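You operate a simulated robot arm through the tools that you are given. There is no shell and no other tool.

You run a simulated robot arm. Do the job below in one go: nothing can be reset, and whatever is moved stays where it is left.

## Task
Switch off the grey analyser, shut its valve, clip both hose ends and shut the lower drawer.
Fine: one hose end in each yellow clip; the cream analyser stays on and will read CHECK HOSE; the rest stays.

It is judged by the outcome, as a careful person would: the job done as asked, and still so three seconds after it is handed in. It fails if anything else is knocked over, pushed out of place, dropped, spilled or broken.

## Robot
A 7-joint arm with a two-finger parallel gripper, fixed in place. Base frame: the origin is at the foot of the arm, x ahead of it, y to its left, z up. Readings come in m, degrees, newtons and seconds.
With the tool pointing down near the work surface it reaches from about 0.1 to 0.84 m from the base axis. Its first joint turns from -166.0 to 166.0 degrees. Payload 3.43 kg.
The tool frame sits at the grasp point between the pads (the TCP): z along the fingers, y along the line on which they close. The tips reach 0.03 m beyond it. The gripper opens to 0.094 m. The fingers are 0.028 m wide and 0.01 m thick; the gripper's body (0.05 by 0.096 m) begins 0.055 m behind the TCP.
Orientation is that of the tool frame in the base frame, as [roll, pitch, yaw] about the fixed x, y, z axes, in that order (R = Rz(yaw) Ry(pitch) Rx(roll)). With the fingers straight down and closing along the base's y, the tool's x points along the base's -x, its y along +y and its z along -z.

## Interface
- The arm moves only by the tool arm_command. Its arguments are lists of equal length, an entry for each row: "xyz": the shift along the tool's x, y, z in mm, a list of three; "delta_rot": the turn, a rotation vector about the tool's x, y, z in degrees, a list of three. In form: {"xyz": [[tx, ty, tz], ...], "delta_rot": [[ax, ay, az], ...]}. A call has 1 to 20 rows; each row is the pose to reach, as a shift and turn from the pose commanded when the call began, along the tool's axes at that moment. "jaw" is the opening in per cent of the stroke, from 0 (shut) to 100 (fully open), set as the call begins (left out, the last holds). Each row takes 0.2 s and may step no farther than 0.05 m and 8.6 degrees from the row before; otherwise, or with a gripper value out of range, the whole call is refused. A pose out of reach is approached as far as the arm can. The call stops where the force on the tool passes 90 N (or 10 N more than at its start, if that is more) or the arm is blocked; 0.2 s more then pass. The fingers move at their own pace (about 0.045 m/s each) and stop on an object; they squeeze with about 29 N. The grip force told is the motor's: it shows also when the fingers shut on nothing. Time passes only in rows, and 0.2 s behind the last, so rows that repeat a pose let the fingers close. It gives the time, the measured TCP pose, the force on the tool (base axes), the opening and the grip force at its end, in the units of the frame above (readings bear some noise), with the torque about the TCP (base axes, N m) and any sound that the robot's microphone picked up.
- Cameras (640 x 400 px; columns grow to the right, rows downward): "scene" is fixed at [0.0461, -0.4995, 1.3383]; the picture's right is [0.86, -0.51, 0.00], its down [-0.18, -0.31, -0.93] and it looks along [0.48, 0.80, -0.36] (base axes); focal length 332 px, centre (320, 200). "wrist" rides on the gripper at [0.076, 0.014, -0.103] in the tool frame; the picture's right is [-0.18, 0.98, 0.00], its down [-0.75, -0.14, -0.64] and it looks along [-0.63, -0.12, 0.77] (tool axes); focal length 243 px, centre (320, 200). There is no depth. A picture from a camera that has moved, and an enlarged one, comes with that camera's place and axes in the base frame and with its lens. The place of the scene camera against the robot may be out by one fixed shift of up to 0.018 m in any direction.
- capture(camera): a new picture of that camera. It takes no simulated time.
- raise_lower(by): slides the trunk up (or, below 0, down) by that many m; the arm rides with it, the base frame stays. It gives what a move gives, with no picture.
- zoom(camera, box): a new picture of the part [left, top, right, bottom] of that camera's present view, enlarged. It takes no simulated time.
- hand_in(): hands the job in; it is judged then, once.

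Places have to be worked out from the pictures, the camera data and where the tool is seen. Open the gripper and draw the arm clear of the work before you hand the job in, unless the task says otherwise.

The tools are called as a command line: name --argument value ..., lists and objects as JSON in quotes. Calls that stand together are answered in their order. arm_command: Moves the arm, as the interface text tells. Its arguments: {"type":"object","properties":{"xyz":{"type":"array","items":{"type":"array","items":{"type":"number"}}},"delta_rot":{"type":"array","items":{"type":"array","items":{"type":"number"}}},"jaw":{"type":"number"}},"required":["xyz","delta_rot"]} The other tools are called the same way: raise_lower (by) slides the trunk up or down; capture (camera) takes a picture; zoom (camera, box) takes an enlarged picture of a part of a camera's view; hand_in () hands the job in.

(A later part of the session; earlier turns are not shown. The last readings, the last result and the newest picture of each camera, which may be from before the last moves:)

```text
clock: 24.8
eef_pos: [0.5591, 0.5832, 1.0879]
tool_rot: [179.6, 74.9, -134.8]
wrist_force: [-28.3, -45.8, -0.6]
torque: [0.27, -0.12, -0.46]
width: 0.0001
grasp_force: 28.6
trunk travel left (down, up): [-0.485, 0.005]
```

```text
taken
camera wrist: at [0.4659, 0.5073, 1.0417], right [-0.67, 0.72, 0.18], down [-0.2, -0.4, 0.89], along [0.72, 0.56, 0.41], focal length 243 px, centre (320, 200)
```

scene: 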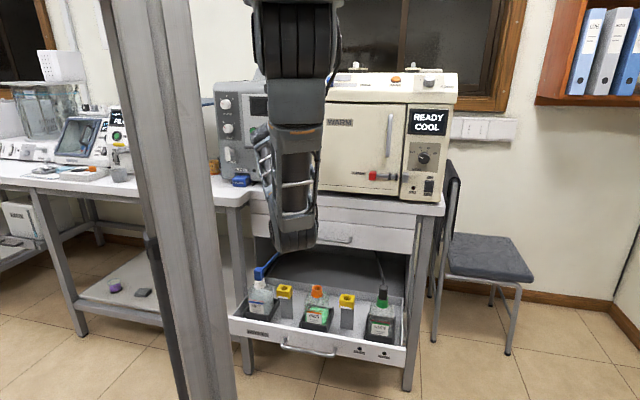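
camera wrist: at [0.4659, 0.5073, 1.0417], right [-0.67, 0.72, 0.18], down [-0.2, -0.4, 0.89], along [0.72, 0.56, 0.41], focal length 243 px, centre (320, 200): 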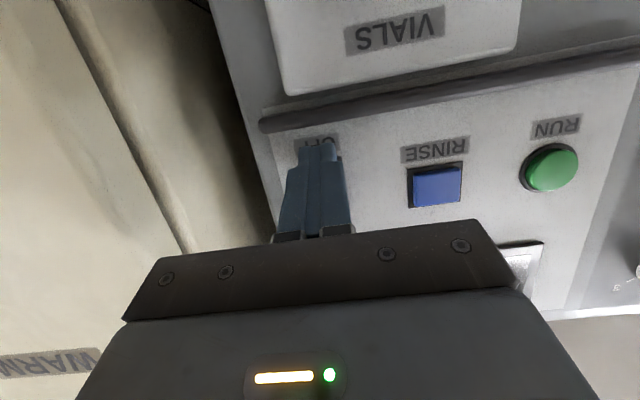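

Contact at 54 N and the grey screen has gone dark in the scene view. I back off 60 mm and check the results.

arm_command --xyz '[[5.2, 0, -19.3], [10.4, 0, -38.6], [15.5, 0, -58]]' --delta_rot '[[0, 0, 0], [0, 0, 0], [0, 0, 0]]'

zoom --camera "scene" --box '[205, 70, 455, 220]'

zoom --camera "scene" --box '[220, 230, 420, 370]'

capture --camera "wrist"

```text
clock: 25.6
eef_pos: [0.5215, 0.5428, 1.0883]
tool_rot: [179.5, 75.1, -135.0]
wrist_force: [-0.7, 0.8, 0.0]
torque: [-0.02, 0.0, -0.04]
width: 0.0
grasp_force: 28.7
trunk travel left (down, up): [-0.485, 0.005]
```

```text
2.56 times, centred on (330, 145) of scene
camera zoom: at [0.0461, -0.4995, 1.3383], right [0.86, -0.51, 0.0], down [-0.18, -0.31, -0.93], along [0.48, 0.8, -0.36], focal length 850 px, centre (294, 341)
```

zoom: 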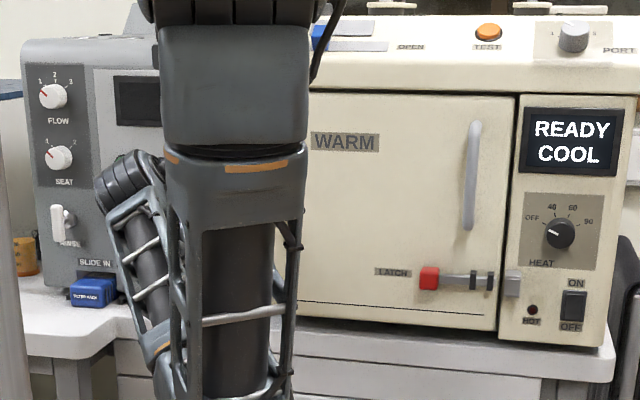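

```text
2.86 times, centred on (320, 300) of scene
camera zoom: at [0.0461, -0.4995, 1.3383], right [0.86, -0.51, 0.0], down [-0.18, -0.31, -0.93], along [0.48, 0.8, -0.36], focal length 948 px, centre (320, -86)
```

zoom: 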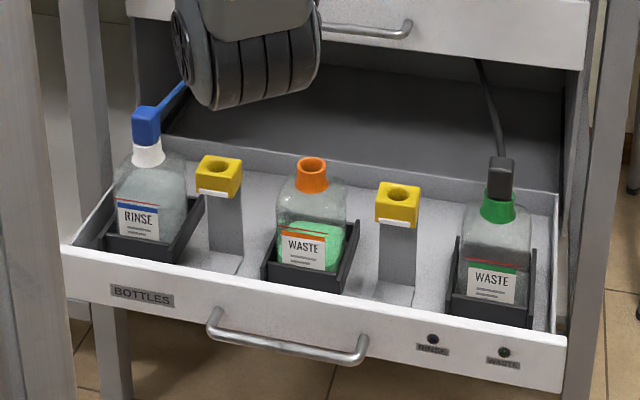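

```text
taken
camera wrist: at [0.4266, 0.4675, 1.0419], right [-0.67, 0.72, 0.18], down [-0.2, -0.4, 0.89], along [0.72, 0.56, 0.41], focal length 243 px, centre (320, 200)
```

wrist: 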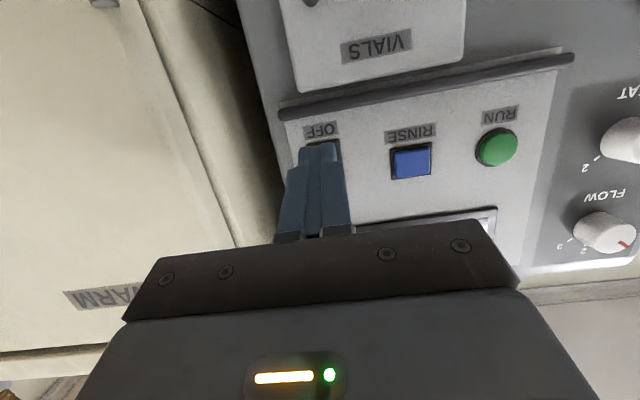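

The grey analyser is off (screen dark, drawer LEDs out) and the cream one still reads READY COOL. Next is the RINSE tap: its handle centre works out at about e1=−0.256, e2=0.80 (x≈0.385, y≈0.747), z≈1.044. I open the jaw partly and move in front of it with the tool horizontal.

arm_command --xyz '[[8.2, 40.2, -3.4], [16.4, 80.3, -6.9], [24.7, 120.5, -10.3], [32.9, 160.6, -13.7], [41.1, 200.8, -17.2], [49.3, 240.9, -20.6], [49.3, 240.9, -20.6]]' --delta_rot '[[0, -2.5, 0], [0, -5, 0], [0, -7.5, 0], [0, -10, 0], [0, -12.4, 0], [0, -14.9, 0], [0, -14.9, 0]]' --jaw 50

capture --camera "wrist"

capture --camera "scene"

```text
clock: 27.2
eef_pos: [0.3252, 0.6883, 1.0482]
tool_rot: [111.8, 89.9, 157.3]
wrist_force: [-0.8, 0.3, 0.0]
torque: [0.03, 0.01, 0.03]
width: 0.0471
grasp_force: 0.1
trunk travel left (down, up): [-0.485, 0.005]
```

```text
taken
camera wrist: at [0.2429, 0.625, 0.9727], right [-0.7, 0.69, 0.19], down [-0.35, -0.56, 0.75], along [0.62, 0.46, 0.63], focal length 243 px, centre (320, 200)
```

wrist: 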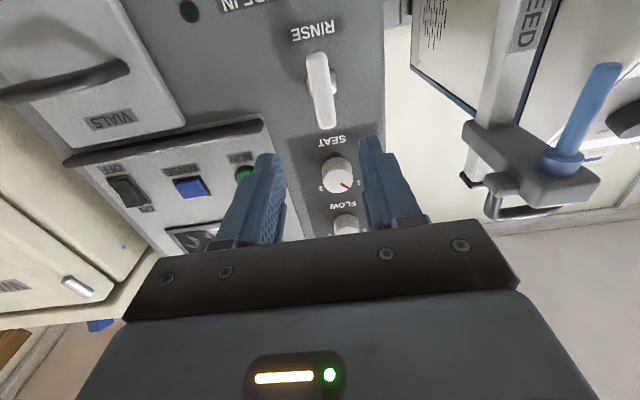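

```text
taken
```

scene: 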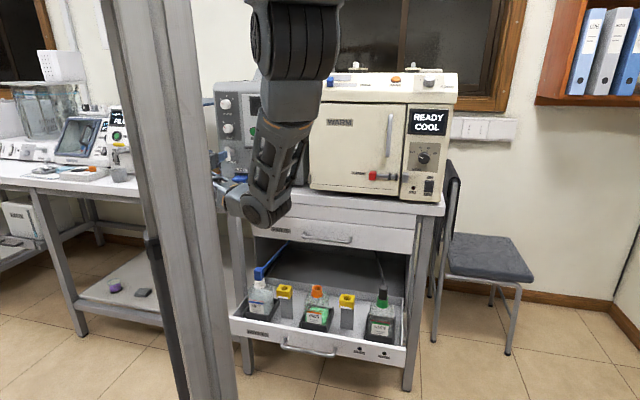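

Two wrist views agree on the tap handle: centre at e1=−0.262, e2=0.8165, z=1.030, about 54 mm tall and vertical. I line up with its axis and advance so the pads straddle it.

arm_command --xyz '[[18, 5, 5], [18, 5, 40], [18, 5, 70], [18, 5, 88], [18, 5, 88]]' --delta_rot '[[0, 0, 0], [0, 0, 0], [0, 0, 0], [0, 0, 0], [0, 0, 0]]'

capture --camera "wrist"

zoom --camera "scene" --box '[195, 120, 295, 220]'

```text
clock: 28.4
eef_pos: [0.3839, 0.7543, 1.0289]
tool_rot: [134.0, 89.8, 179.6]
wrist_force: [0.0, -0.4, 0.4]
torque: [0.02, 0.01, -0.01]
width: 0.047
grasp_force: 0.0
trunk travel left (down, up): [-0.485, 0.005]
```

```text
taken
camera wrist: at [0.3017, 0.6909, 0.9534], right [-0.7, 0.69, 0.19], down [-0.35, -0.56, 0.75], along [0.62, 0.46, 0.63], focal length 243 px, centre (320, 200)
```

wrist: 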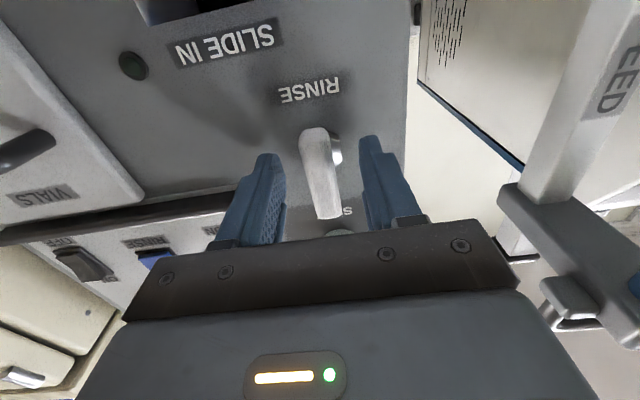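

```text
4.00 times, centred on (245, 170) of scene
camera zoom: at [0.0461, -0.4995, 1.3383], right [0.86, -0.51, 0.0], down [-0.18, -0.31, -0.93], along [0.48, 0.8, -0.36], focal length 1328 px, centre (620, 320)
```

zoom: 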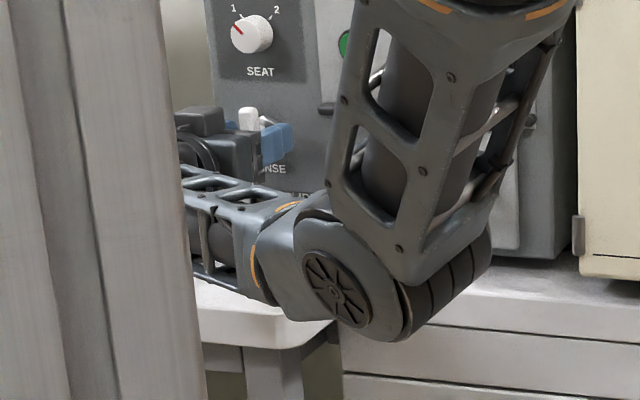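

The fingers straddle the white handle. I close the jaw on it and let the fingers settle.

arm_command --xyz '[[0, 0, 0], [0, 0, 0], [0, 0, 0], [0, 0, 0]]' --delta_rot '[[0, 0, 0], [0, 0, 0], [0, 0, 0], [0, 0, 0]]' --jaw 0

capture --camera "wrist"

```text
clock: 29.4
eef_pos: [0.3826, 0.7549, 1.0291]
tool_rot: [135.3, 89.9, -179.0]
wrist_force: [-12.4, -12.2, 0.4]
torque: [0.33, -0.38, -0.67]
width: 0.0161
grasp_force: 44.9
trunk travel left (down, up): [-0.485, 0.005]
```

```text
taken
camera wrist: at [0.3, 0.6902, 0.9534], right [-0.7, 0.69, 0.19], down [-0.35, -0.56, 0.75], along [0.62, 0.47, 0.63], focal length 243 px, centre (320, 200)
```

wrist: 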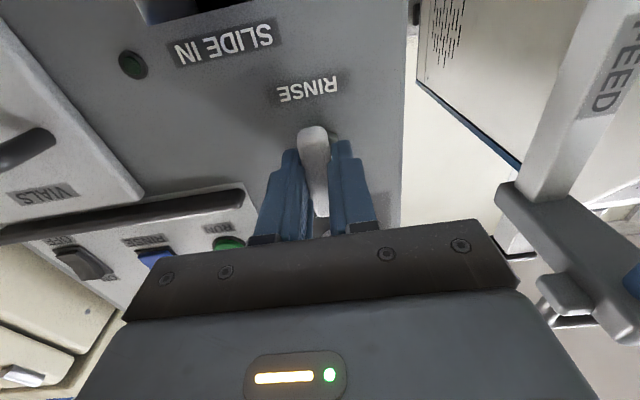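

The handle is gripped (16 mm wide). I try turning it clockwise (as seen from the front) by 15° in small steps and watch the torque.

arm_command --xyz '[[0, 0, 0], [0, 0, 0], [0, 0, 0]]' --delta_rot '[[0, 0, 5], [0, 0, 10], [0, 0, 15]]'

capture --camera "wrist"

```text
clock: 30.2
eef_pos: [0.3813, 0.7544, 1.0294]
tool_rot: [90.2, 74.7, 136.1]
wrist_force: [-18.6, -5.5, -1.5]
torque: [0.72, -0.8, -0.94]
width: 0.016
grasp_force: 45.2
trunk travel left (down, up): [-0.485, 0.005]
```

```text
taken
camera wrist: at [0.286, 0.7039, 0.9599], right [-0.64, 0.63, 0.43], down [-0.21, -0.69, 0.69], along [0.74, 0.35, 0.58], focal length 243 px, centre (320, 200)
```

wrist: 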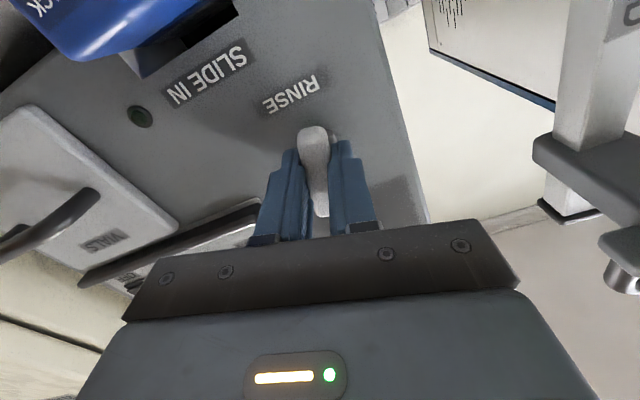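

The handle turned with the hand with almost no resisting torque, so clockwise is right. I continue turning another 60°.

arm_command --xyz '[[0, 0, 0], [0, 0, 0], [0, 0, 0], [0, 0, 0], [0, 0, 0], [0, 0, 0], [0, 0, 0], [0, 0, 0], [0, 0, 0], [0, 0, 0]]' --delta_rot '[[0, 0, 6], [0, 0, 12], [0, 0, 18], [0, 0, 24], [0, 0, 30], [0, 0, 36], [0, 0, 42], [0, 0, 48], [0, 0, 54], [0, 0, 60]]'

capture --camera "wrist"

capture --camera "scene"

```text
clock: 32.4
eef_pos: [0.3803, 0.7547, 1.029]
tool_rot: [89.9, 14.9, 135.7]
wrist_force: [-27.6, 8.9, 0.1]
torque: [-0.05, 0.04, -0.63]
width: 0.0158
grasp_force: 45.1
trunk travel left (down, up): [-0.485, 0.005]
```

```text
taken
camera wrist: at [0.2543, 0.7348, 1.0247], right [-0.05, 0.05, 1.0], down [0.1, -0.99, 0.06], along [0.99, 0.1, 0.05], focal length 243 px, centre (320, 200)
```

wrist: 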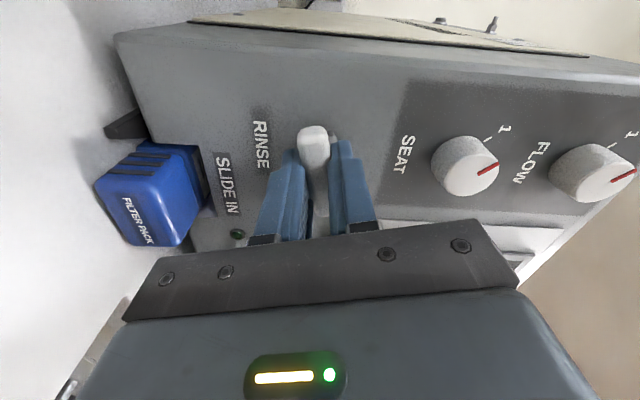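

```text
taken
```

scene: 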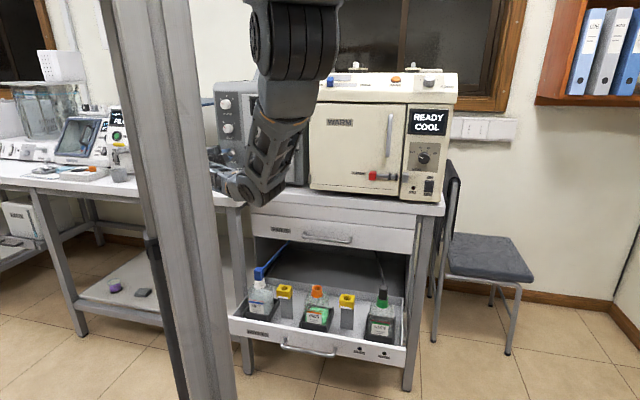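

At 75° the handle still follows freely. I turn the last 16° to bring it crosswise.

arm_command --xyz '[[0, 0, 0], [0, 0, 0], [0, 0, 0], [0, 0, 0]]' --delta_rot '[[0, 0, 5], [0, 0, 10], [0, 0, 16], [0, 0, 16]]'

capture --camera "wrist"

```text
clock: 33.4
eef_pos: [0.3769, 0.7542, 1.0294]
tool_rot: [89.9, 5.0, 136.1]
wrist_force: [-34.6, -6.6, 7.1]
torque: [-0.07, 0.07, 1.09]
width: 0.0157
grasp_force: 44.7
out of reach, approached as far as the arm can: row 3, 4
trunk travel left (down, up): [-0.485, 0.005]
```

```text
taken
camera wrist: at [0.2503, 0.734, 1.0377], right [0.07, -0.07, 1.0], down [0.1, -0.99, -0.08], along [0.99, 0.11, -0.06], focal length 243 px, centre (320, 200)
```

wrist: 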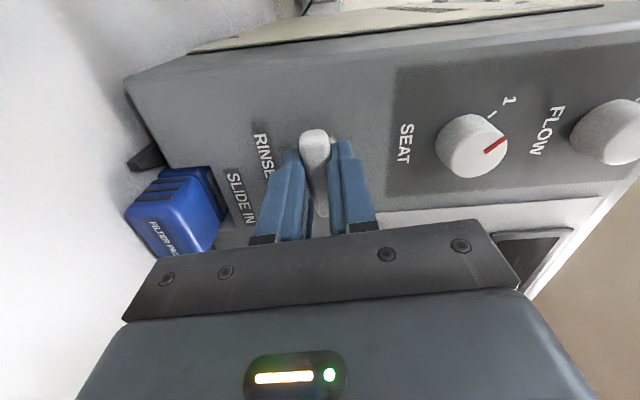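

The wrist ran out of turn at about 85°, so the handle needs a few more degrees. I open the jaw, back straight off and look, then will re-grip from the opposite (180°) hand orientation to finish.

arm_command --xyz '[[0, 0, 0], [0, 0, 0], [0, 0, 0], [0, 0, -30], [0, 0, -60], [0, 0, -90]]' --delta_rot '[[0, 0, 0], [0, 0, 0], [0, 0, 0], [0, 0, 0], [0, 0, 0], [0, 0, 0]]' --jaw 50

capture --camera "wrist"

```text
clock: 34.8
eef_pos: [0.3193, 0.6883, 1.0287]
tool_rot: [90.1, 5.0, 135.5]
wrist_force: [-0.2, 0.4, -0.7]
torque: [0.0, -0.03, 0.01]
width: 0.0471
grasp_force: 0.2
trunk travel left (down, up): [-0.485, 0.005]
```

```text
taken
camera wrist: at [0.193, 0.6693, 1.0371], right [0.07, -0.07, 1.0], down [0.09, -0.99, -0.07], along [0.99, 0.1, -0.07], focal length 243 px, centre (320, 200)
```

wrist: 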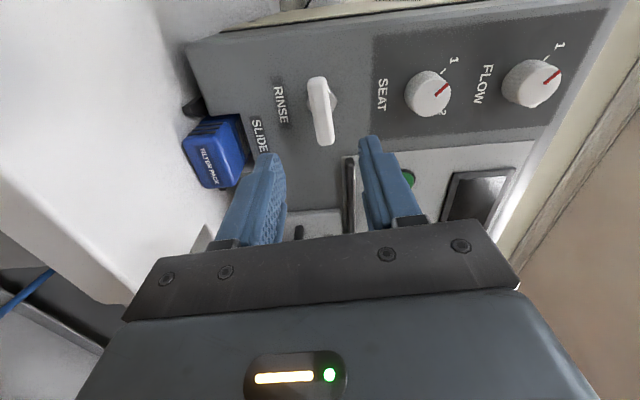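

The handle sits crosswise, a few degrees short of level. I spin the hand back by 180° in two calls at this stand-off so I can re-grip with wrist travel to spare.

arm_command --xyz '[[0, 0, 0], [0, 0, 0], [0, 0, 0], [0, 0, 0], [0, 0, 0], [0, 0, 0], [0, 0, 0], [0, 0, 0], [0, 0, 0], [0, 0, 0], [0, 0, 0]]' --delta_rot '[[0, 0, -8.2], [0, 0, -16.4], [0, 0, -24.6], [0, 0, -32.8], [0, 0, -41], [0, 0, -49.2], [0, 0, -57.4], [0, 0, -65.6], [0, 0, -73.8], [0, 0, -82], [0, 0, -90]]'

arm_command --xyz '[[0, 0, 0], [0, 0, 0], [0, 0, 0], [0, 0, 0], [0, 0, 0], [0, 0, 0], [0, 0, 0], [0, 0, 0], [0, 0, 0], [0, 0, 0], [0, 0, 0], [0, 0, 0]]' --delta_rot '[[0, 0, -8.2], [0, 0, -16.4], [0, 0, -24.6], [0, 0, -32.8], [0, 0, -41], [0, 0, -49.2], [0, 0, -57.4], [0, 0, -65.6], [0, 0, -73.8], [0, 0, -82], [0, 0, -90], [0, 0, -90]]'

capture --camera "wrist"

capture --camera "scene"

```text
clock: 37.2
eef_pos: [0.3199, 0.6894, 1.0289]
tool_rot: [-91.3, 85.0, -45.8]
wrist_force: [0.8, 0.0, -0.5]
torque: [0.01, -0.03, -0.01]
width: 0.0471
grasp_force: 0.0
trunk travel left (down, up): [-0.485, 0.005]
```

```text
clock: 39.8
eef_pos: [0.3198, 0.6896, 1.0275]
tool_rot: [-90.2, -5.0, -44.4]
wrist_force: [0.8, 0.1, 0.2]
torque: [0.05, 0.0, 0.02]
width: 0.0471
grasp_force: 0.0
trunk travel left (down, up): [-0.485, 0.005]
```

```text
taken
camera wrist: at [0.3031, 0.5622, 1.0218], right [-0.07, 0.07, -1.0], down [-0.99, 0.08, 0.08], along [0.08, 0.99, 0.06], focal length 243 px, centre (320, 200)
```

wrist: 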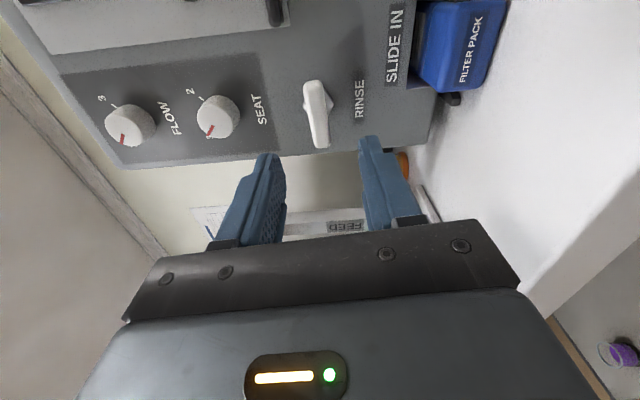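

```text
taken
```

scene: 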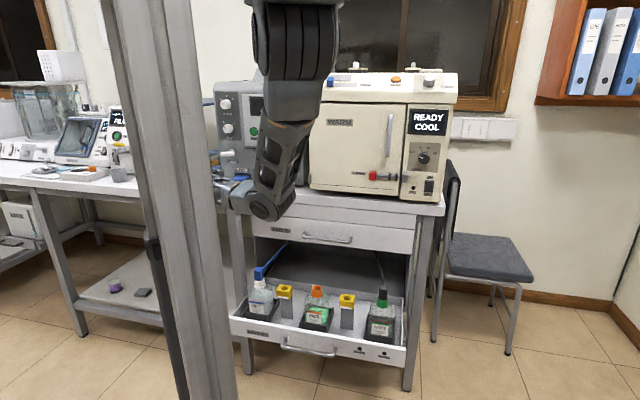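

The handle is between the finger lines again. I advance 88 mm and close on it.

arm_command --xyz '[[0, -2, 30], [0, -2, 60], [0, -2, 88], [0, -2, 88]]' --delta_rot '[[0, 0, 0], [0, 0, 0], [0, 0, 0], [0, 0, 0]]'

arm_command --xyz '[[0, 0, 0], [0, 0, 0], [0, 0, 0], [0, 0, 0]]' --delta_rot '[[0, 0, 0], [0, 0, 0], [0, 0, 0], [0, 0, 0]]' --jaw 0

capture --camera "wrist"

```text
clock: 40.8
eef_pos: [0.3835, 0.753, 1.0308]
tool_rot: [-90.1, -4.9, -44.4]
wrist_force: [-0.7, 0.8, 0.8]
torque: [0.02, 0.01, 0.01]
width: 0.0473
grasp_force: 0.0
trunk travel left (down, up): [-0.485, 0.005]
```

```text
clock: 41.8
eef_pos: [0.3825, 0.7528, 1.0305]
tool_rot: [-90.2, -5.0, -44.5]
wrist_force: [-0.1, -2.3, -7.8]
torque: [0.22, -0.24, 0.13]
width: 0.016
grasp_force: 45.0
trunk travel left (down, up): [-0.485, 0.005]
```

```text
taken
camera wrist: at [0.366, 0.6253, 1.0235], right [-0.07, 0.07, -1.0], down [-0.99, 0.08, 0.08], along [0.08, 0.99, 0.06], focal length 243 px, centre (320, 200)
```

wrist: 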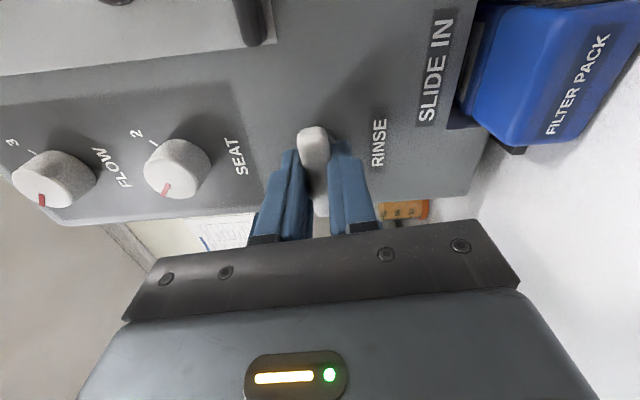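

Gripped again (16 mm). I turn clockwise a further 5° to level and then 3° more to feel for the stop.

arm_command --xyz '[[0, 0, 0], [0, 0, 0], [0, 0, 0], [0, 0, 0]]' --delta_rot '[[0, 0, 2.5], [0, 0, 5], [0, 0, 8], [0, 0, 8]]'

capture --camera "wrist"

```text
clock: 42.8
eef_pos: [0.3817, 0.7541, 1.0298]
tool_rot: [-90.3, 3.0, -44.6]
wrist_force: [8.9, 11.0, -9.4]
torque: [-1.14, -1.06, 0.19]
width: 0.0166
grasp_force: 45.6
trunk travel left (down, up): [-0.485, 0.005]
```

```text
taken
camera wrist: at [0.3646, 0.6264, 1.0126], right [-0.17, 0.16, -0.97], down [-0.98, 0.07, 0.18], along [0.09, 0.98, 0.15], focal length 243 px, centre (320, 200)
```

wrist: 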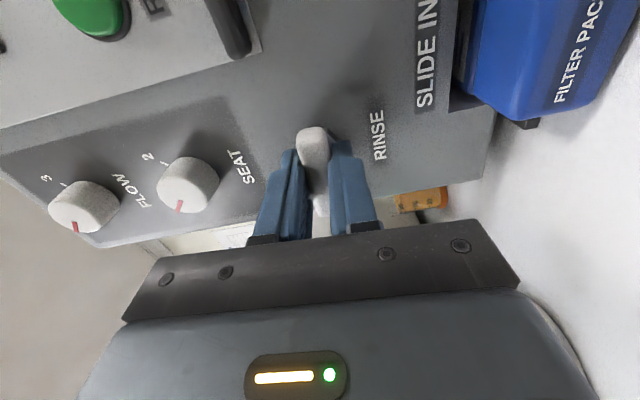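

Now a 1.56 N·m counter-torque shows the tap has reached its stop at 90°. I relax the twist, open the jaw and back off 100 mm.

arm_command --xyz '[[0, 0, 0], [0, 0, 0]]' --delta_rot '[[0, 0, -1.5], [0, 0, -2.5]]'

arm_command --xyz '[[0, 0, 0], [0, 0, 0], [0, 0, 0], [0, 0, -33], [0, 0, -66], [0, 0, -100]]' --delta_rot '[[0, 0, 0], [0, 0, 0], [0, 0, 0], [0, 0, 0], [0, 0, 0], [0, 0, 0]]' --jaw 50

capture --camera "wrist"

zoom --camera "scene" --box '[200, 80, 320, 220]'

```text
clock: 43.4
eef_pos: [0.3838, 0.7526, 1.0297]
tool_rot: [-90.2, 0.6, -44.6]
wrist_force: [12.9, 10.7, -10.0]
torque: [-0.23, -0.4, 0.16]
width: 0.0159
grasp_force: 45.0
trunk travel left (down, up): [-0.485, 0.005]
```

```text
clock: 44.8
eef_pos: [0.3109, 0.6817, 1.0303]
tool_rot: [-90.1, 0.6, -44.4]
wrist_force: [-0.1, 0.8, -0.1]
torque: [-0.02, 0.02, 0.01]
width: 0.0469
grasp_force: 0.0
trunk travel left (down, up): [-0.485, 0.005]
```

```text
taken
camera wrist: at [0.2937, 0.5553, 1.0157], right [-0.14, 0.13, -0.98], down [-0.99, 0.07, 0.15], along [0.09, 0.99, 0.12], focal length 243 px, centre (320, 200)
```

wrist: 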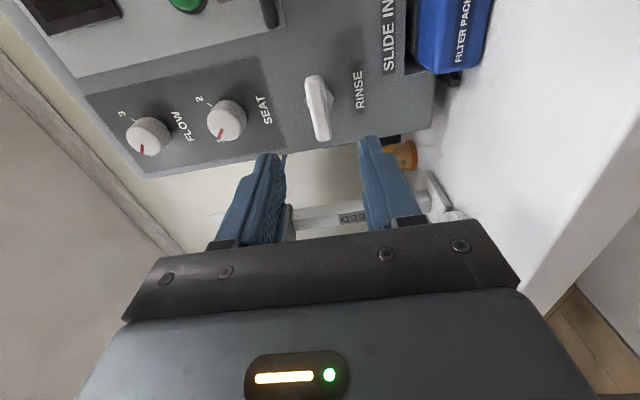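

```text
2.86 times, centred on (260, 150) of scene
camera zoom: at [0.0461, -0.4995, 1.3383], right [0.86, -0.51, 0.0], down [-0.18, -0.31, -0.93], along [0.48, 0.8, -0.36], focal length 948 px, centre (491, 343)
```

zoom: 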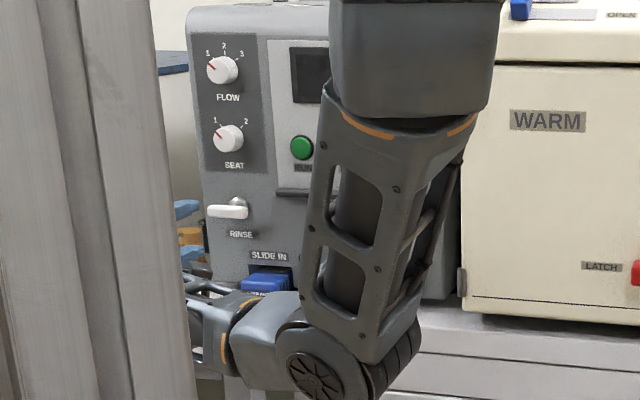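

Both grey analyser items are done: the tap handle is now crosswise and the screen is off. I slide sideways in front of the panel toward the middle while turning the wrist back so the camera sits below the tool again.

arm_command --xyz '[[18, 0, -4], [36, 0, -8], [54, 0, -12], [73, 0, -16], [91, 0, -20], [109, 0, -24], [127, 0, -28], [145, 0, -32], [164, 0, -36], [182, 0, -40], [200, 0, -40]]' --delta_rot '[[0, 0, 8.2], [0, 0, 16.4], [0, 0, 24.6], [0, 0, 32.8], [0, 0, 41], [0, 0, 49.2], [0, 0, 57.4], [0, 0, 65.6], [0, 0, 73.8], [0, 0, 82], [0, 0, 90]]'

```text
clock: 47.2
eef_pos: [0.4269, 0.5129, 1.0299]
tool_rot: [99.3, 89.3, 144.7]
wrist_force: [0.4, 1.0, -0.4]
torque: [-0.02, 0.01, 0.01]
width: 0.0471
grasp_force: 0.0
trunk travel left (down, up): [-0.485, 0.005]
```

Now I tilt the tool down to vertical while moving over the drawer region, keeping height 1.03 m.

arm_command --xyz '[[0, -14, -3], [0, -29, -6], [0, -43, -9], [0, -58, -12], [0, -72, -15], [0, -87, -18], [0, -101, -21], [0, -116, -24], [0, -130, -27], [0, -145, -30], [0, -160, -30], [0, -160, -30]]' --delta_rot '[[0, 8.2, 0], [0, 16.4, 0], [0, 24.6, 0], [0, 32.8, 0], [0, 41, 0], [0, 49.2, 0], [0, 57.4, 0], [0, 65.6, 0], [0, 73.8, 0], [0, 82, 0], [0, 89.5, 0], [0, 89.5, 0]]'

capture --camera "wrist"

capture --camera "scene"

```text
clock: 49.8
eef_pos: [0.4928, 0.4142, 1.0271]
tool_rot: [179.3, 24.4, -134.7]
wrist_force: [0.6, 0.2, 0.3]
torque: [0.01, -0.02, -0.03]
width: 0.0468
grasp_force: 0.1
out of reach, approached as far as the arm can: row 9, 10, 11, 12
trunk travel left (down, up): [-0.485, 0.005]
```

```text
taken
camera wrist: at [0.4049, 0.3438, 1.0903], right [-0.58, 0.81, 0.09], down [0.4, 0.2, 0.89], along [0.7, 0.56, -0.44], focal length 243 px, centre (320, 200)
```

wrist: 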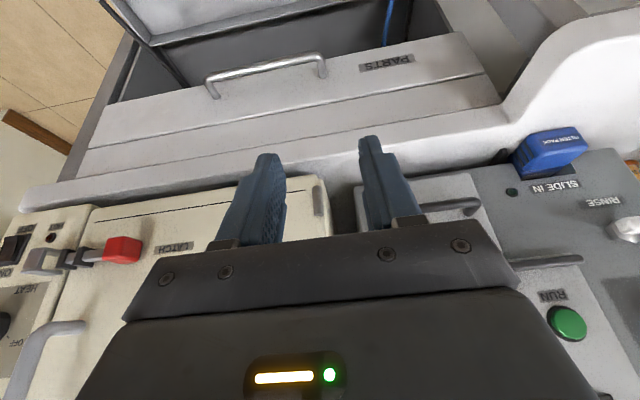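

```text
taken
```

scene: 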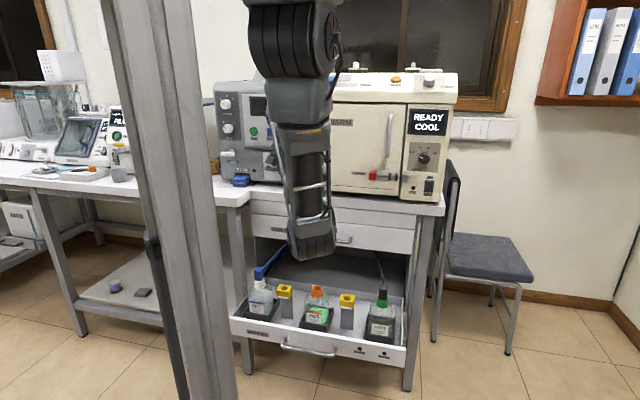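

Tool-vertical is out of reach at this height in this posture (24° tilt remains). I lower toward 0.87 m while finishing the tilt, where the geometry is easier; the space there is free above the drawer.

arm_command --xyz '[[17, -7, 21], [34, -15, 42], [51, -22, 63], [68, -30, 84], [85, -37, 105], [102, -45, 126], [102, -45, 126]]' --delta_rot '[[0, 0, 0], [0, 2, 0], [0, 6, 0], [0, 12, 0], [0, 18, 0], [0, 24.4, 0], [0, 24.4, 0]]'

capture --camera "wrist"

capture --camera "scene"

```text
clock: 51.4
eef_pos: [0.495, 0.3556, 0.8707]
tool_rot: [179.3, -0.2, -134.5]
wrist_force: [-0.2, -0.3, 0.8]
torque: [0.04, 0.02, 0.0]
width: 0.047
grasp_force: 0.1
trunk travel left (down, up): [-0.485, 0.005]
```

```text
taken
camera wrist: at [0.4326, 0.3104, 0.9736], right [-0.57, 0.82, 0.01], down [0.63, 0.44, 0.64], along [0.52, 0.37, -0.77], focal length 243 px, centre (320, 200)
```

wrist: 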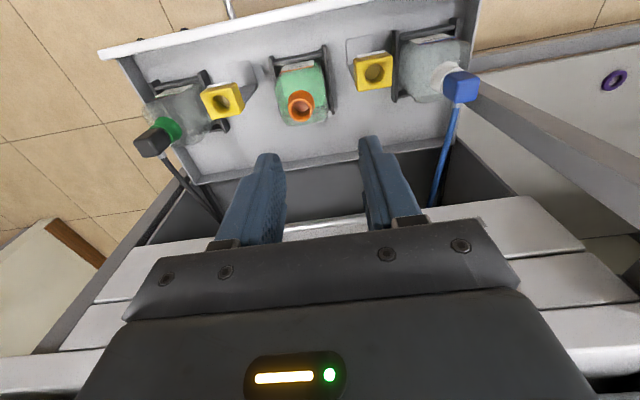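

```text
taken
```

scene: 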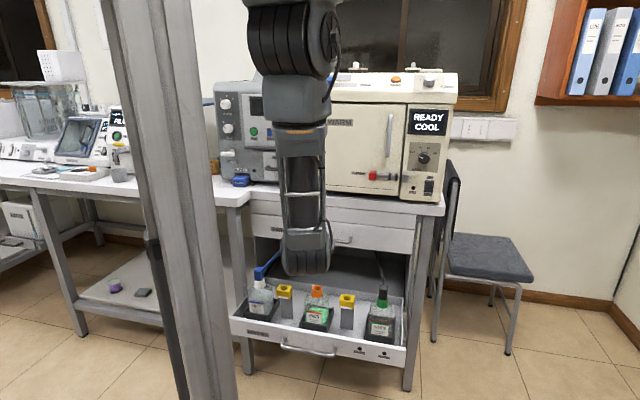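

Now the tool is vertical over the drawer with a clear view. I zoom on the blue and black hose ends and the clips.

zoom --camera "wrist" --box '[340, 20, 500, 220]'

zoom --camera "wrist" --box '[120, 50, 260, 240]'

zoom --camera "scene" --box '[240, 255, 300, 330]'

zoom --camera "scene" --box '[335, 270, 415, 365]'

```text
2.00 times, centred on (420, 120) of wrist
camera zoom: at [0.4326, 0.3104, 0.9736], right [-0.57, 0.82, 0.01], down [0.63, 0.44, 0.64], along [0.52, 0.37, -0.77], focal length 485 px, centre (120, 360)
```

zoom: 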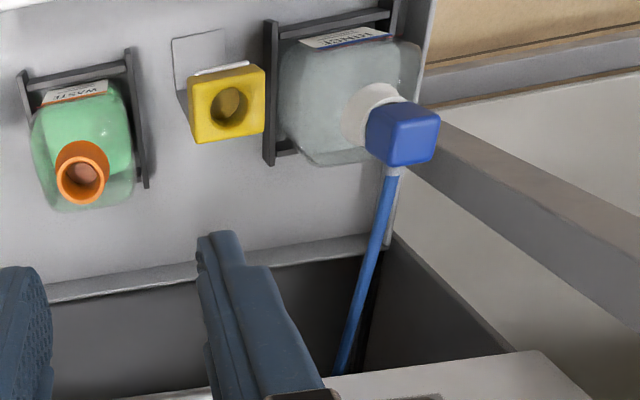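

```text
2.11 times, centred on (190, 145) of wrist
camera zoom: at [0.4326, 0.3104, 0.9736], right [-0.57, 0.82, 0.01], down [0.63, 0.44, 0.64], along [0.52, 0.37, -0.77], focal length 511 px, centre (594, 316)
```

zoom: 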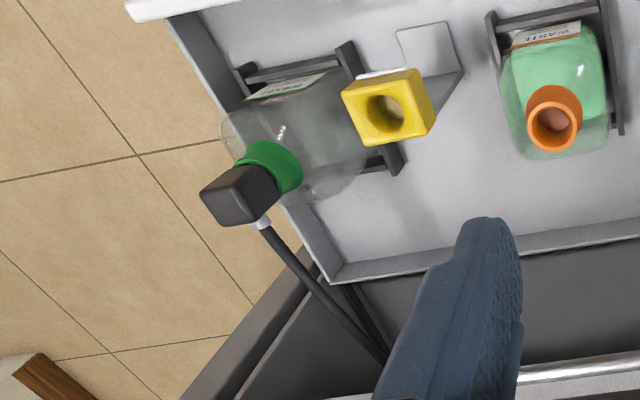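

```text
5.33 times, centred on (270, 292) of scene
camera zoom: at [0.0461, -0.4995, 1.3383], right [0.86, -0.51, 0.0], down [-0.18, -0.31, -0.93], along [0.48, 0.8, -0.36], focal length 1771 px, centre (587, -293)
```

zoom: 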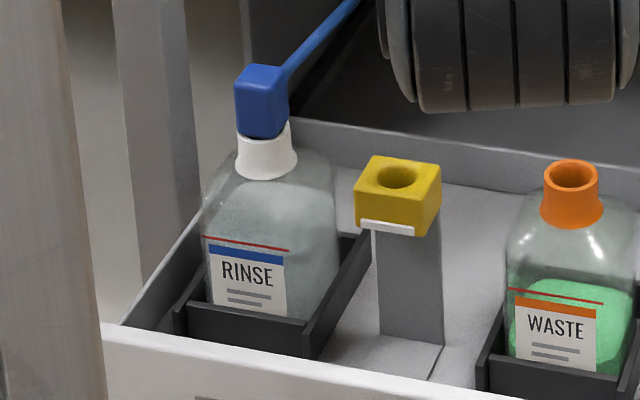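

```text
4.21 times, centred on (375, 318) of scene
camera zoom: at [0.0461, -0.4995, 1.3383], right [0.86, -0.51, 0.0], down [-0.18, -0.31, -0.93], along [0.48, 0.8, -0.36], focal length 1398 px, centre (88, -295)
```

zoom: 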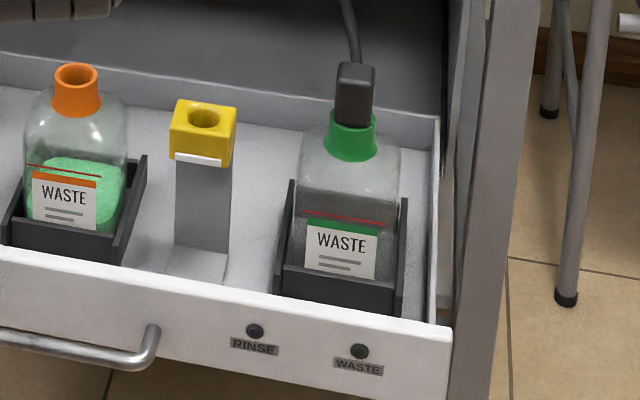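

I estimate the blue block at e1≈−0.092, e2≈0.65, z≈0.615, clip holes at e1=0.021 and 0.254, e2=0.618, rim z≈0.591. I move to hover above the blue block with a slight 12° backward lean of the hand, to keep clear of the bench corner.

arm_command --xyz '[[-9, 38, 20], [-18, 76, 40], [-27, 114, 60], [-36, 152, 80], [-46, 190, 100], [-46, 190, 100]]' --delta_rot '[[0, -2.4, 0], [0, -4.8, 0], [0, -7.2, 0], [0, -9.6, 0], [0, -12, 0], [0, -12, 0]]' --jaw 65

capture --camera "wrist"

capture --camera "scene"

```text
clock: 52.8
eef_pos: [0.3924, 0.5238, 0.7765]
tool_rot: [179.4, 11.9, -134.5]
wrist_force: [0.4, 0.5, -0.1]
torque: [-0.02, -0.02, 0.0]
width: 0.061
grasp_force: 0.1
trunk travel left (down, up): [-0.485, 0.005]
```

```text
taken
camera wrist: at [0.3159, 0.4644, 0.8614], right [-0.57, 0.82, 0.05], down [0.53, 0.33, 0.78], along [0.62, 0.48, -0.62], focal length 243 px, centre (320, 200)
```

wrist: 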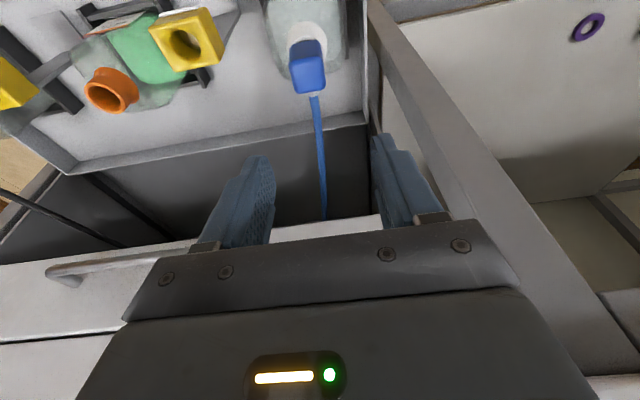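

```text
taken
```

scene: 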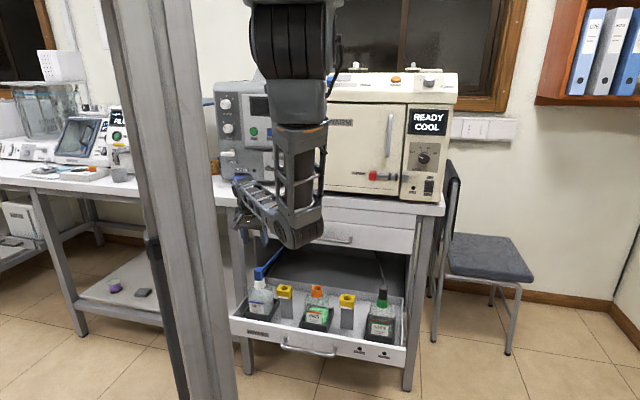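

I am above the blue block; it appears near image column 308, slightly left of the tool axis. I zoom in to see its faces and the hose attachment.

zoom --camera "wrist" --box '[240, 0, 400, 120]'

```text
3.33 times, centred on (320, 60) of wrist
camera zoom: at [0.3159, 0.4644, 0.8614], right [-0.57, 0.82, 0.05], down [0.53, 0.33, 0.78], along [0.62, 0.48, -0.62], focal length 809 px, centre (320, 667)
```

zoom: 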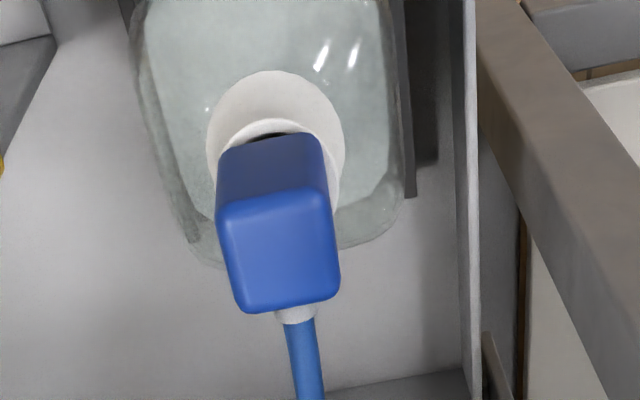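

The block's top face centre is at (0.3985, 0.5244), z≈0.635, 29 mm square, 34 mm tall and aligned with the bench. I descend straight over it with the jaw at 61 mm, keeping the fingertips just above the bottle neck.

arm_command --xyz '[[7, -1, 35], [14, -2, 70], [21, -3, 105], [25, -3.9, 127], [28.1, -3.9, 141.7], [28.1, -3.9, 141.7]]' --delta_rot '[[0, 0, 0], [0, 0, 0], [0, 0, 0], [0, 0, 0], [0, 0, 0], [0, 0, 0]]'

capture --camera "wrist"

zoom --camera "scene" --box '[220, 220, 320, 320]'

```text
clock: 54.2
eef_pos: [0.3914, 0.5208, 0.6284]
tool_rot: [179.5, 11.9, -134.6]
wrist_force: [0.7, -0.7, 0.5]
torque: [-0.04, 0.01, 0.01]
width: 0.0612
grasp_force: 0.0
trunk travel left (down, up): [-0.485, 0.005]
```

```text
taken
camera wrist: at [0.3169, 0.4619, 0.7143], right [-0.57, 0.82, 0.05], down [0.53, 0.33, 0.78], along [0.62, 0.48, -0.62], focal length 243 px, centre (320, 200)
```

wrist: 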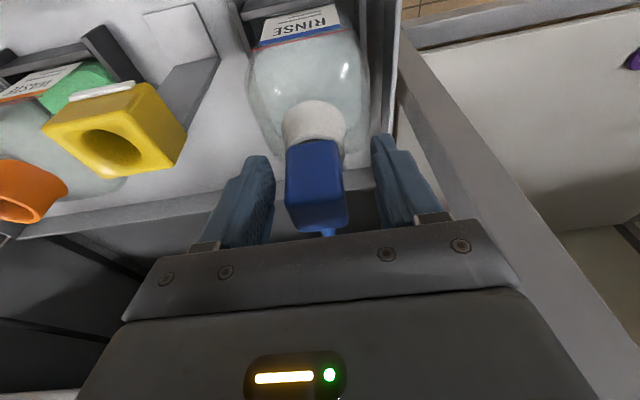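

```text
4.00 times, centred on (270, 270) of scene
camera zoom: at [0.0461, -0.4995, 1.3383], right [0.86, -0.51, 0.0], down [-0.18, -0.31, -0.93], along [0.48, 0.8, -0.36], focal length 1328 px, centre (520, -80)
```

zoom: 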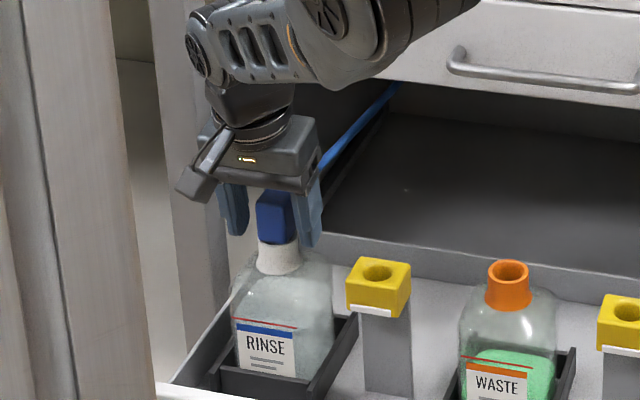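

The fingers straddle the block; it sits about 4 mm right of the jaw centre as seen from the front, and I am a few millimetres low. I correct by +3.5 mm along e1, +3 mm in e2 and +4 mm up before closing.

arm_command --xyz '[[-3.7, -3.5, -3.3], [-3.7, -3.5, -3.3]]' --delta_rot '[[0, 0, 0], [0, 0, 0]]'

zoom --camera "wrist" --box '[220, 80, 420, 250]'

zoom --camera "scene" --box '[250, 245, 310, 295]'

```text
clock: 54.8
eef_pos: [0.399, 0.5214, 0.6319]
tool_rot: [179.4, 11.9, -134.7]
wrist_force: [1.1, 0.6, 0.2]
torque: [0.0, 0.0, -0.01]
width: 0.061
grasp_force: 0.1
trunk travel left (down, up): [-0.485, 0.005]
```

```text
2.35 times, centred on (320, 165) of wrist
camera zoom: at [0.3221, 0.4613, 0.7179], right [-0.57, 0.82, 0.05], down [0.53, 0.33, 0.78], along [0.62, 0.47, -0.62], focal length 571 px, centre (320, 282)
```

zoom: 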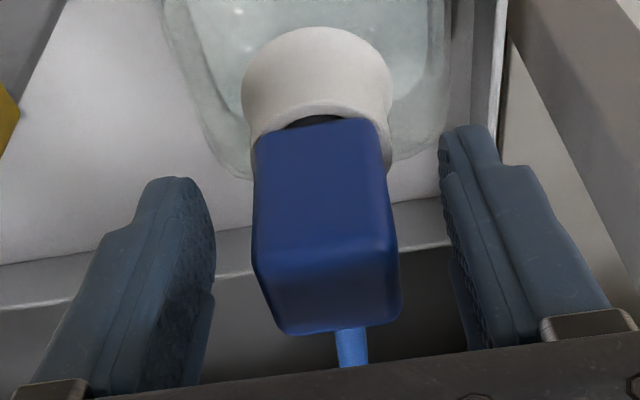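

```text
8.00 times, centred on (280, 270) of scene
camera zoom: at [0.0461, -0.4995, 1.3383], right [0.86, -0.51, 0.0], down [-0.18, -0.31, -0.93], along [0.48, 0.8, -0.36], focal length 2656 px, centre (640, -360)
```

zoom: 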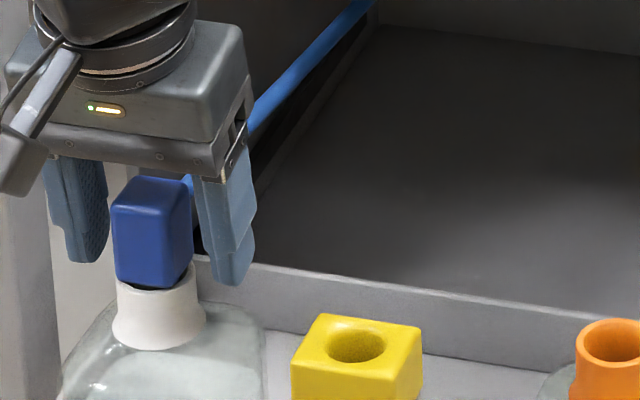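

The block is centred between the pads and the tips are just above the neck. I close the jaw.

arm_command --xyz '[[0, 0, 0], [0, 0, 0], [0, 0, 0], [0, 0, 0], [0, 0, 0]]' --delta_rot '[[0, 0, 0], [0, 0, 0], [0, 0, 0], [0, 0, 0], [0, 0, 0]]' --jaw 0

zoom --camera "wrist" --box '[220, 80, 420, 250]'

zoom --camera "scene" --box '[240, 235, 320, 315]'

```text
clock: 56.0
eef_pos: [0.3986, 0.5211, 0.6329]
tool_rot: [179.3, 12.1, -134.6]
wrist_force: [-2.8, 0.9, 12.1]
torque: [0.0, 0.09, -0.02]
width: 0.0335
grasp_force: 29.0
trunk travel left (down, up): [-0.485, 0.005]
```

```text
2.35 times, centred on (320, 165) of wrist
camera zoom: at [0.322, 0.4619, 0.7187], right [-0.58, 0.82, 0.05], down [0.53, 0.33, 0.78], along [0.62, 0.48, -0.62], focal length 571 px, centre (320, 282)
```

zoom: 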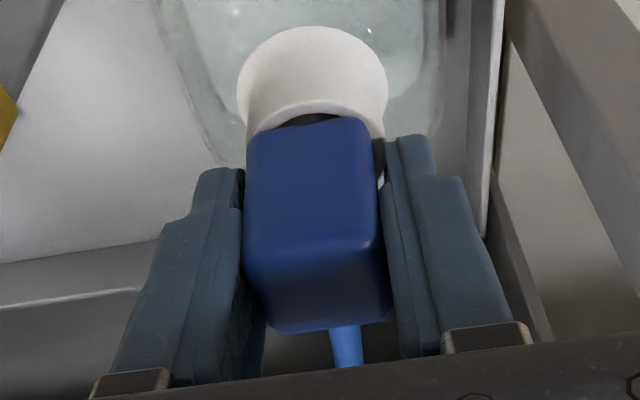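

```text
5.00 times, centred on (280, 275) of scene
camera zoom: at [0.0461, -0.4995, 1.3383], right [0.86, -0.51, 0.0], down [-0.18, -0.31, -0.93], along [0.48, 0.8, -0.36], focal length 1660 px, centre (520, -175)
```

zoom: 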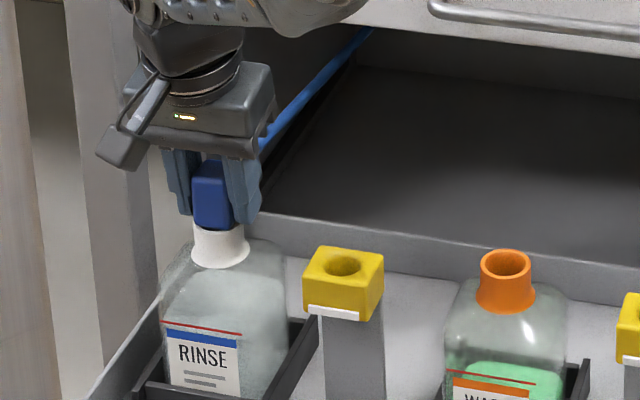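

Gripped at 33.5 mm. I lift straight up slowly by 40 mm first and check that the plug comes out while the bottle stays.

arm_command --xyz '[[-2.1, 0, -9.8], [-4.1, 0, -19.6], [-6.2, 0, -29.3], [-8.2, 0, -39.1]]' --delta_rot '[[0, 0, 0], [0, 0, 0], [0, 0, 0], [0, 0, 0]]'

zoom --camera "scene" --box '[240, 225, 320, 325]'

capture --camera "wrist"

```text
clock: 57.0
eef_pos: [0.3982, 0.5196, 0.674]
tool_rot: [179.5, 11.9, -134.7]
wrist_force: [0.2, 0.2, -1.1]
torque: [-0.02, 0.0, 0.02]
width: 0.0334
grasp_force: 28.7
trunk travel left (down, up): [-0.485, 0.005]
```

```text
4.00 times, centred on (280, 275) of scene
camera zoom: at [0.0461, -0.4995, 1.3383], right [0.86, -0.51, 0.0], down [-0.18, -0.31, -0.93], along [0.48, 0.8, -0.36], focal length 1328 px, centre (480, -100)
```

zoom: 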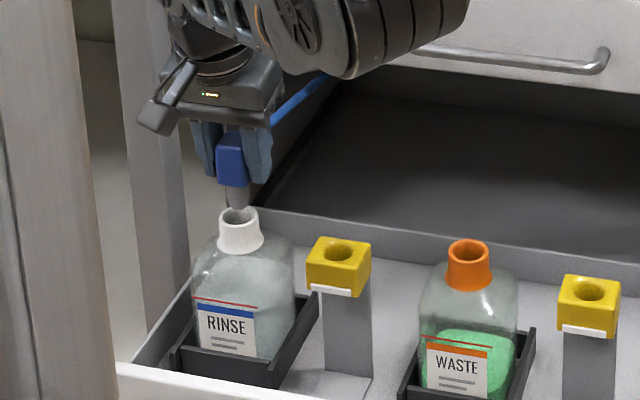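

```text
taken
camera wrist: at [0.3225, 0.4604, 0.7584], right [-0.58, 0.82, 0.05], down [0.53, 0.33, 0.78], along [0.62, 0.47, -0.62], focal length 243 px, centre (320, 200)
```

wrist: 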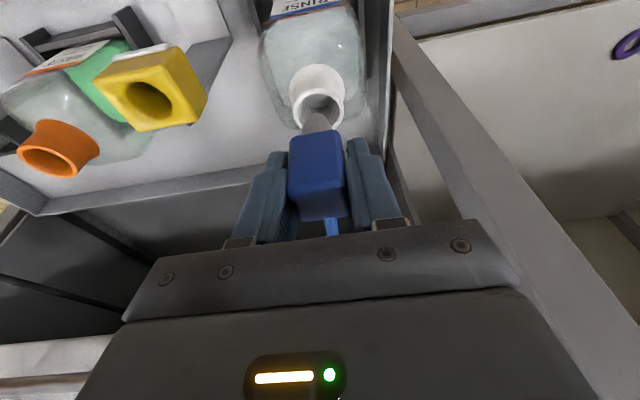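

The plug is sliding out with a grey stem below it, and the bottle stays put. I lift another 60 mm.

arm_command --xyz '[[-3.1, 0, -14.7], [-6.2, 0, -29.3], [-9.3, 0, -44], [-12.4, 0, -58.7]]' --delta_rot '[[0, 0, 0], [0, 0, 0], [0, 0, 0], [0, 0, 0]]'

zoom --camera "scene" --box '[235, 205, 325, 315]'

capture --camera "wrist"

```text
clock: 58.0
eef_pos: [0.4004, 0.5195, 0.733]
tool_rot: [179.4, 11.9, -134.6]
wrist_force: [0.9, -0.5, -0.8]
torque: [0.0, 0.01, 0.04]
width: 0.0335
grasp_force: 29.3
trunk travel left (down, up): [-0.485, 0.005]
```

```text
3.64 times, centred on (280, 260) of scene
camera zoom: at [0.0461, -0.4995, 1.3383], right [0.86, -0.51, 0.0], down [-0.18, -0.31, -0.93], along [0.48, 0.8, -0.36], focal length 1207 px, centre (466, -18)
```

zoom: 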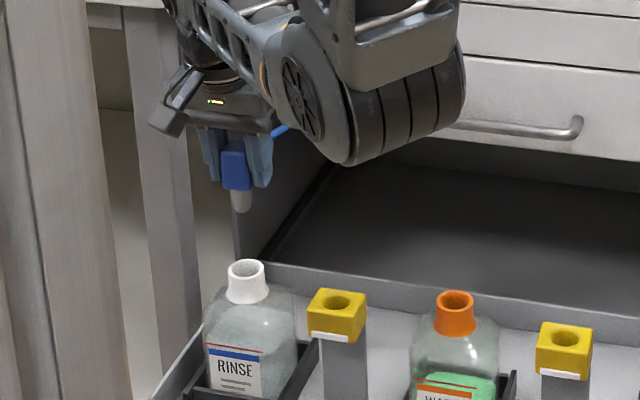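

```text
taken
camera wrist: at [0.3229, 0.4606, 0.8182], right [-0.58, 0.82, 0.05], down [0.53, 0.33, 0.78], along [0.62, 0.47, -0.62], focal length 243 px, centre (320, 200)
```

wrist: 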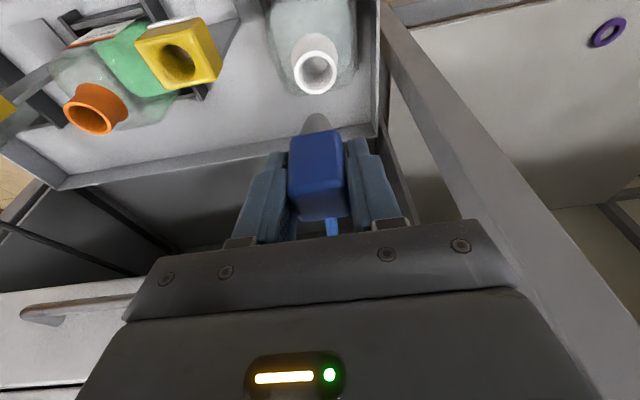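

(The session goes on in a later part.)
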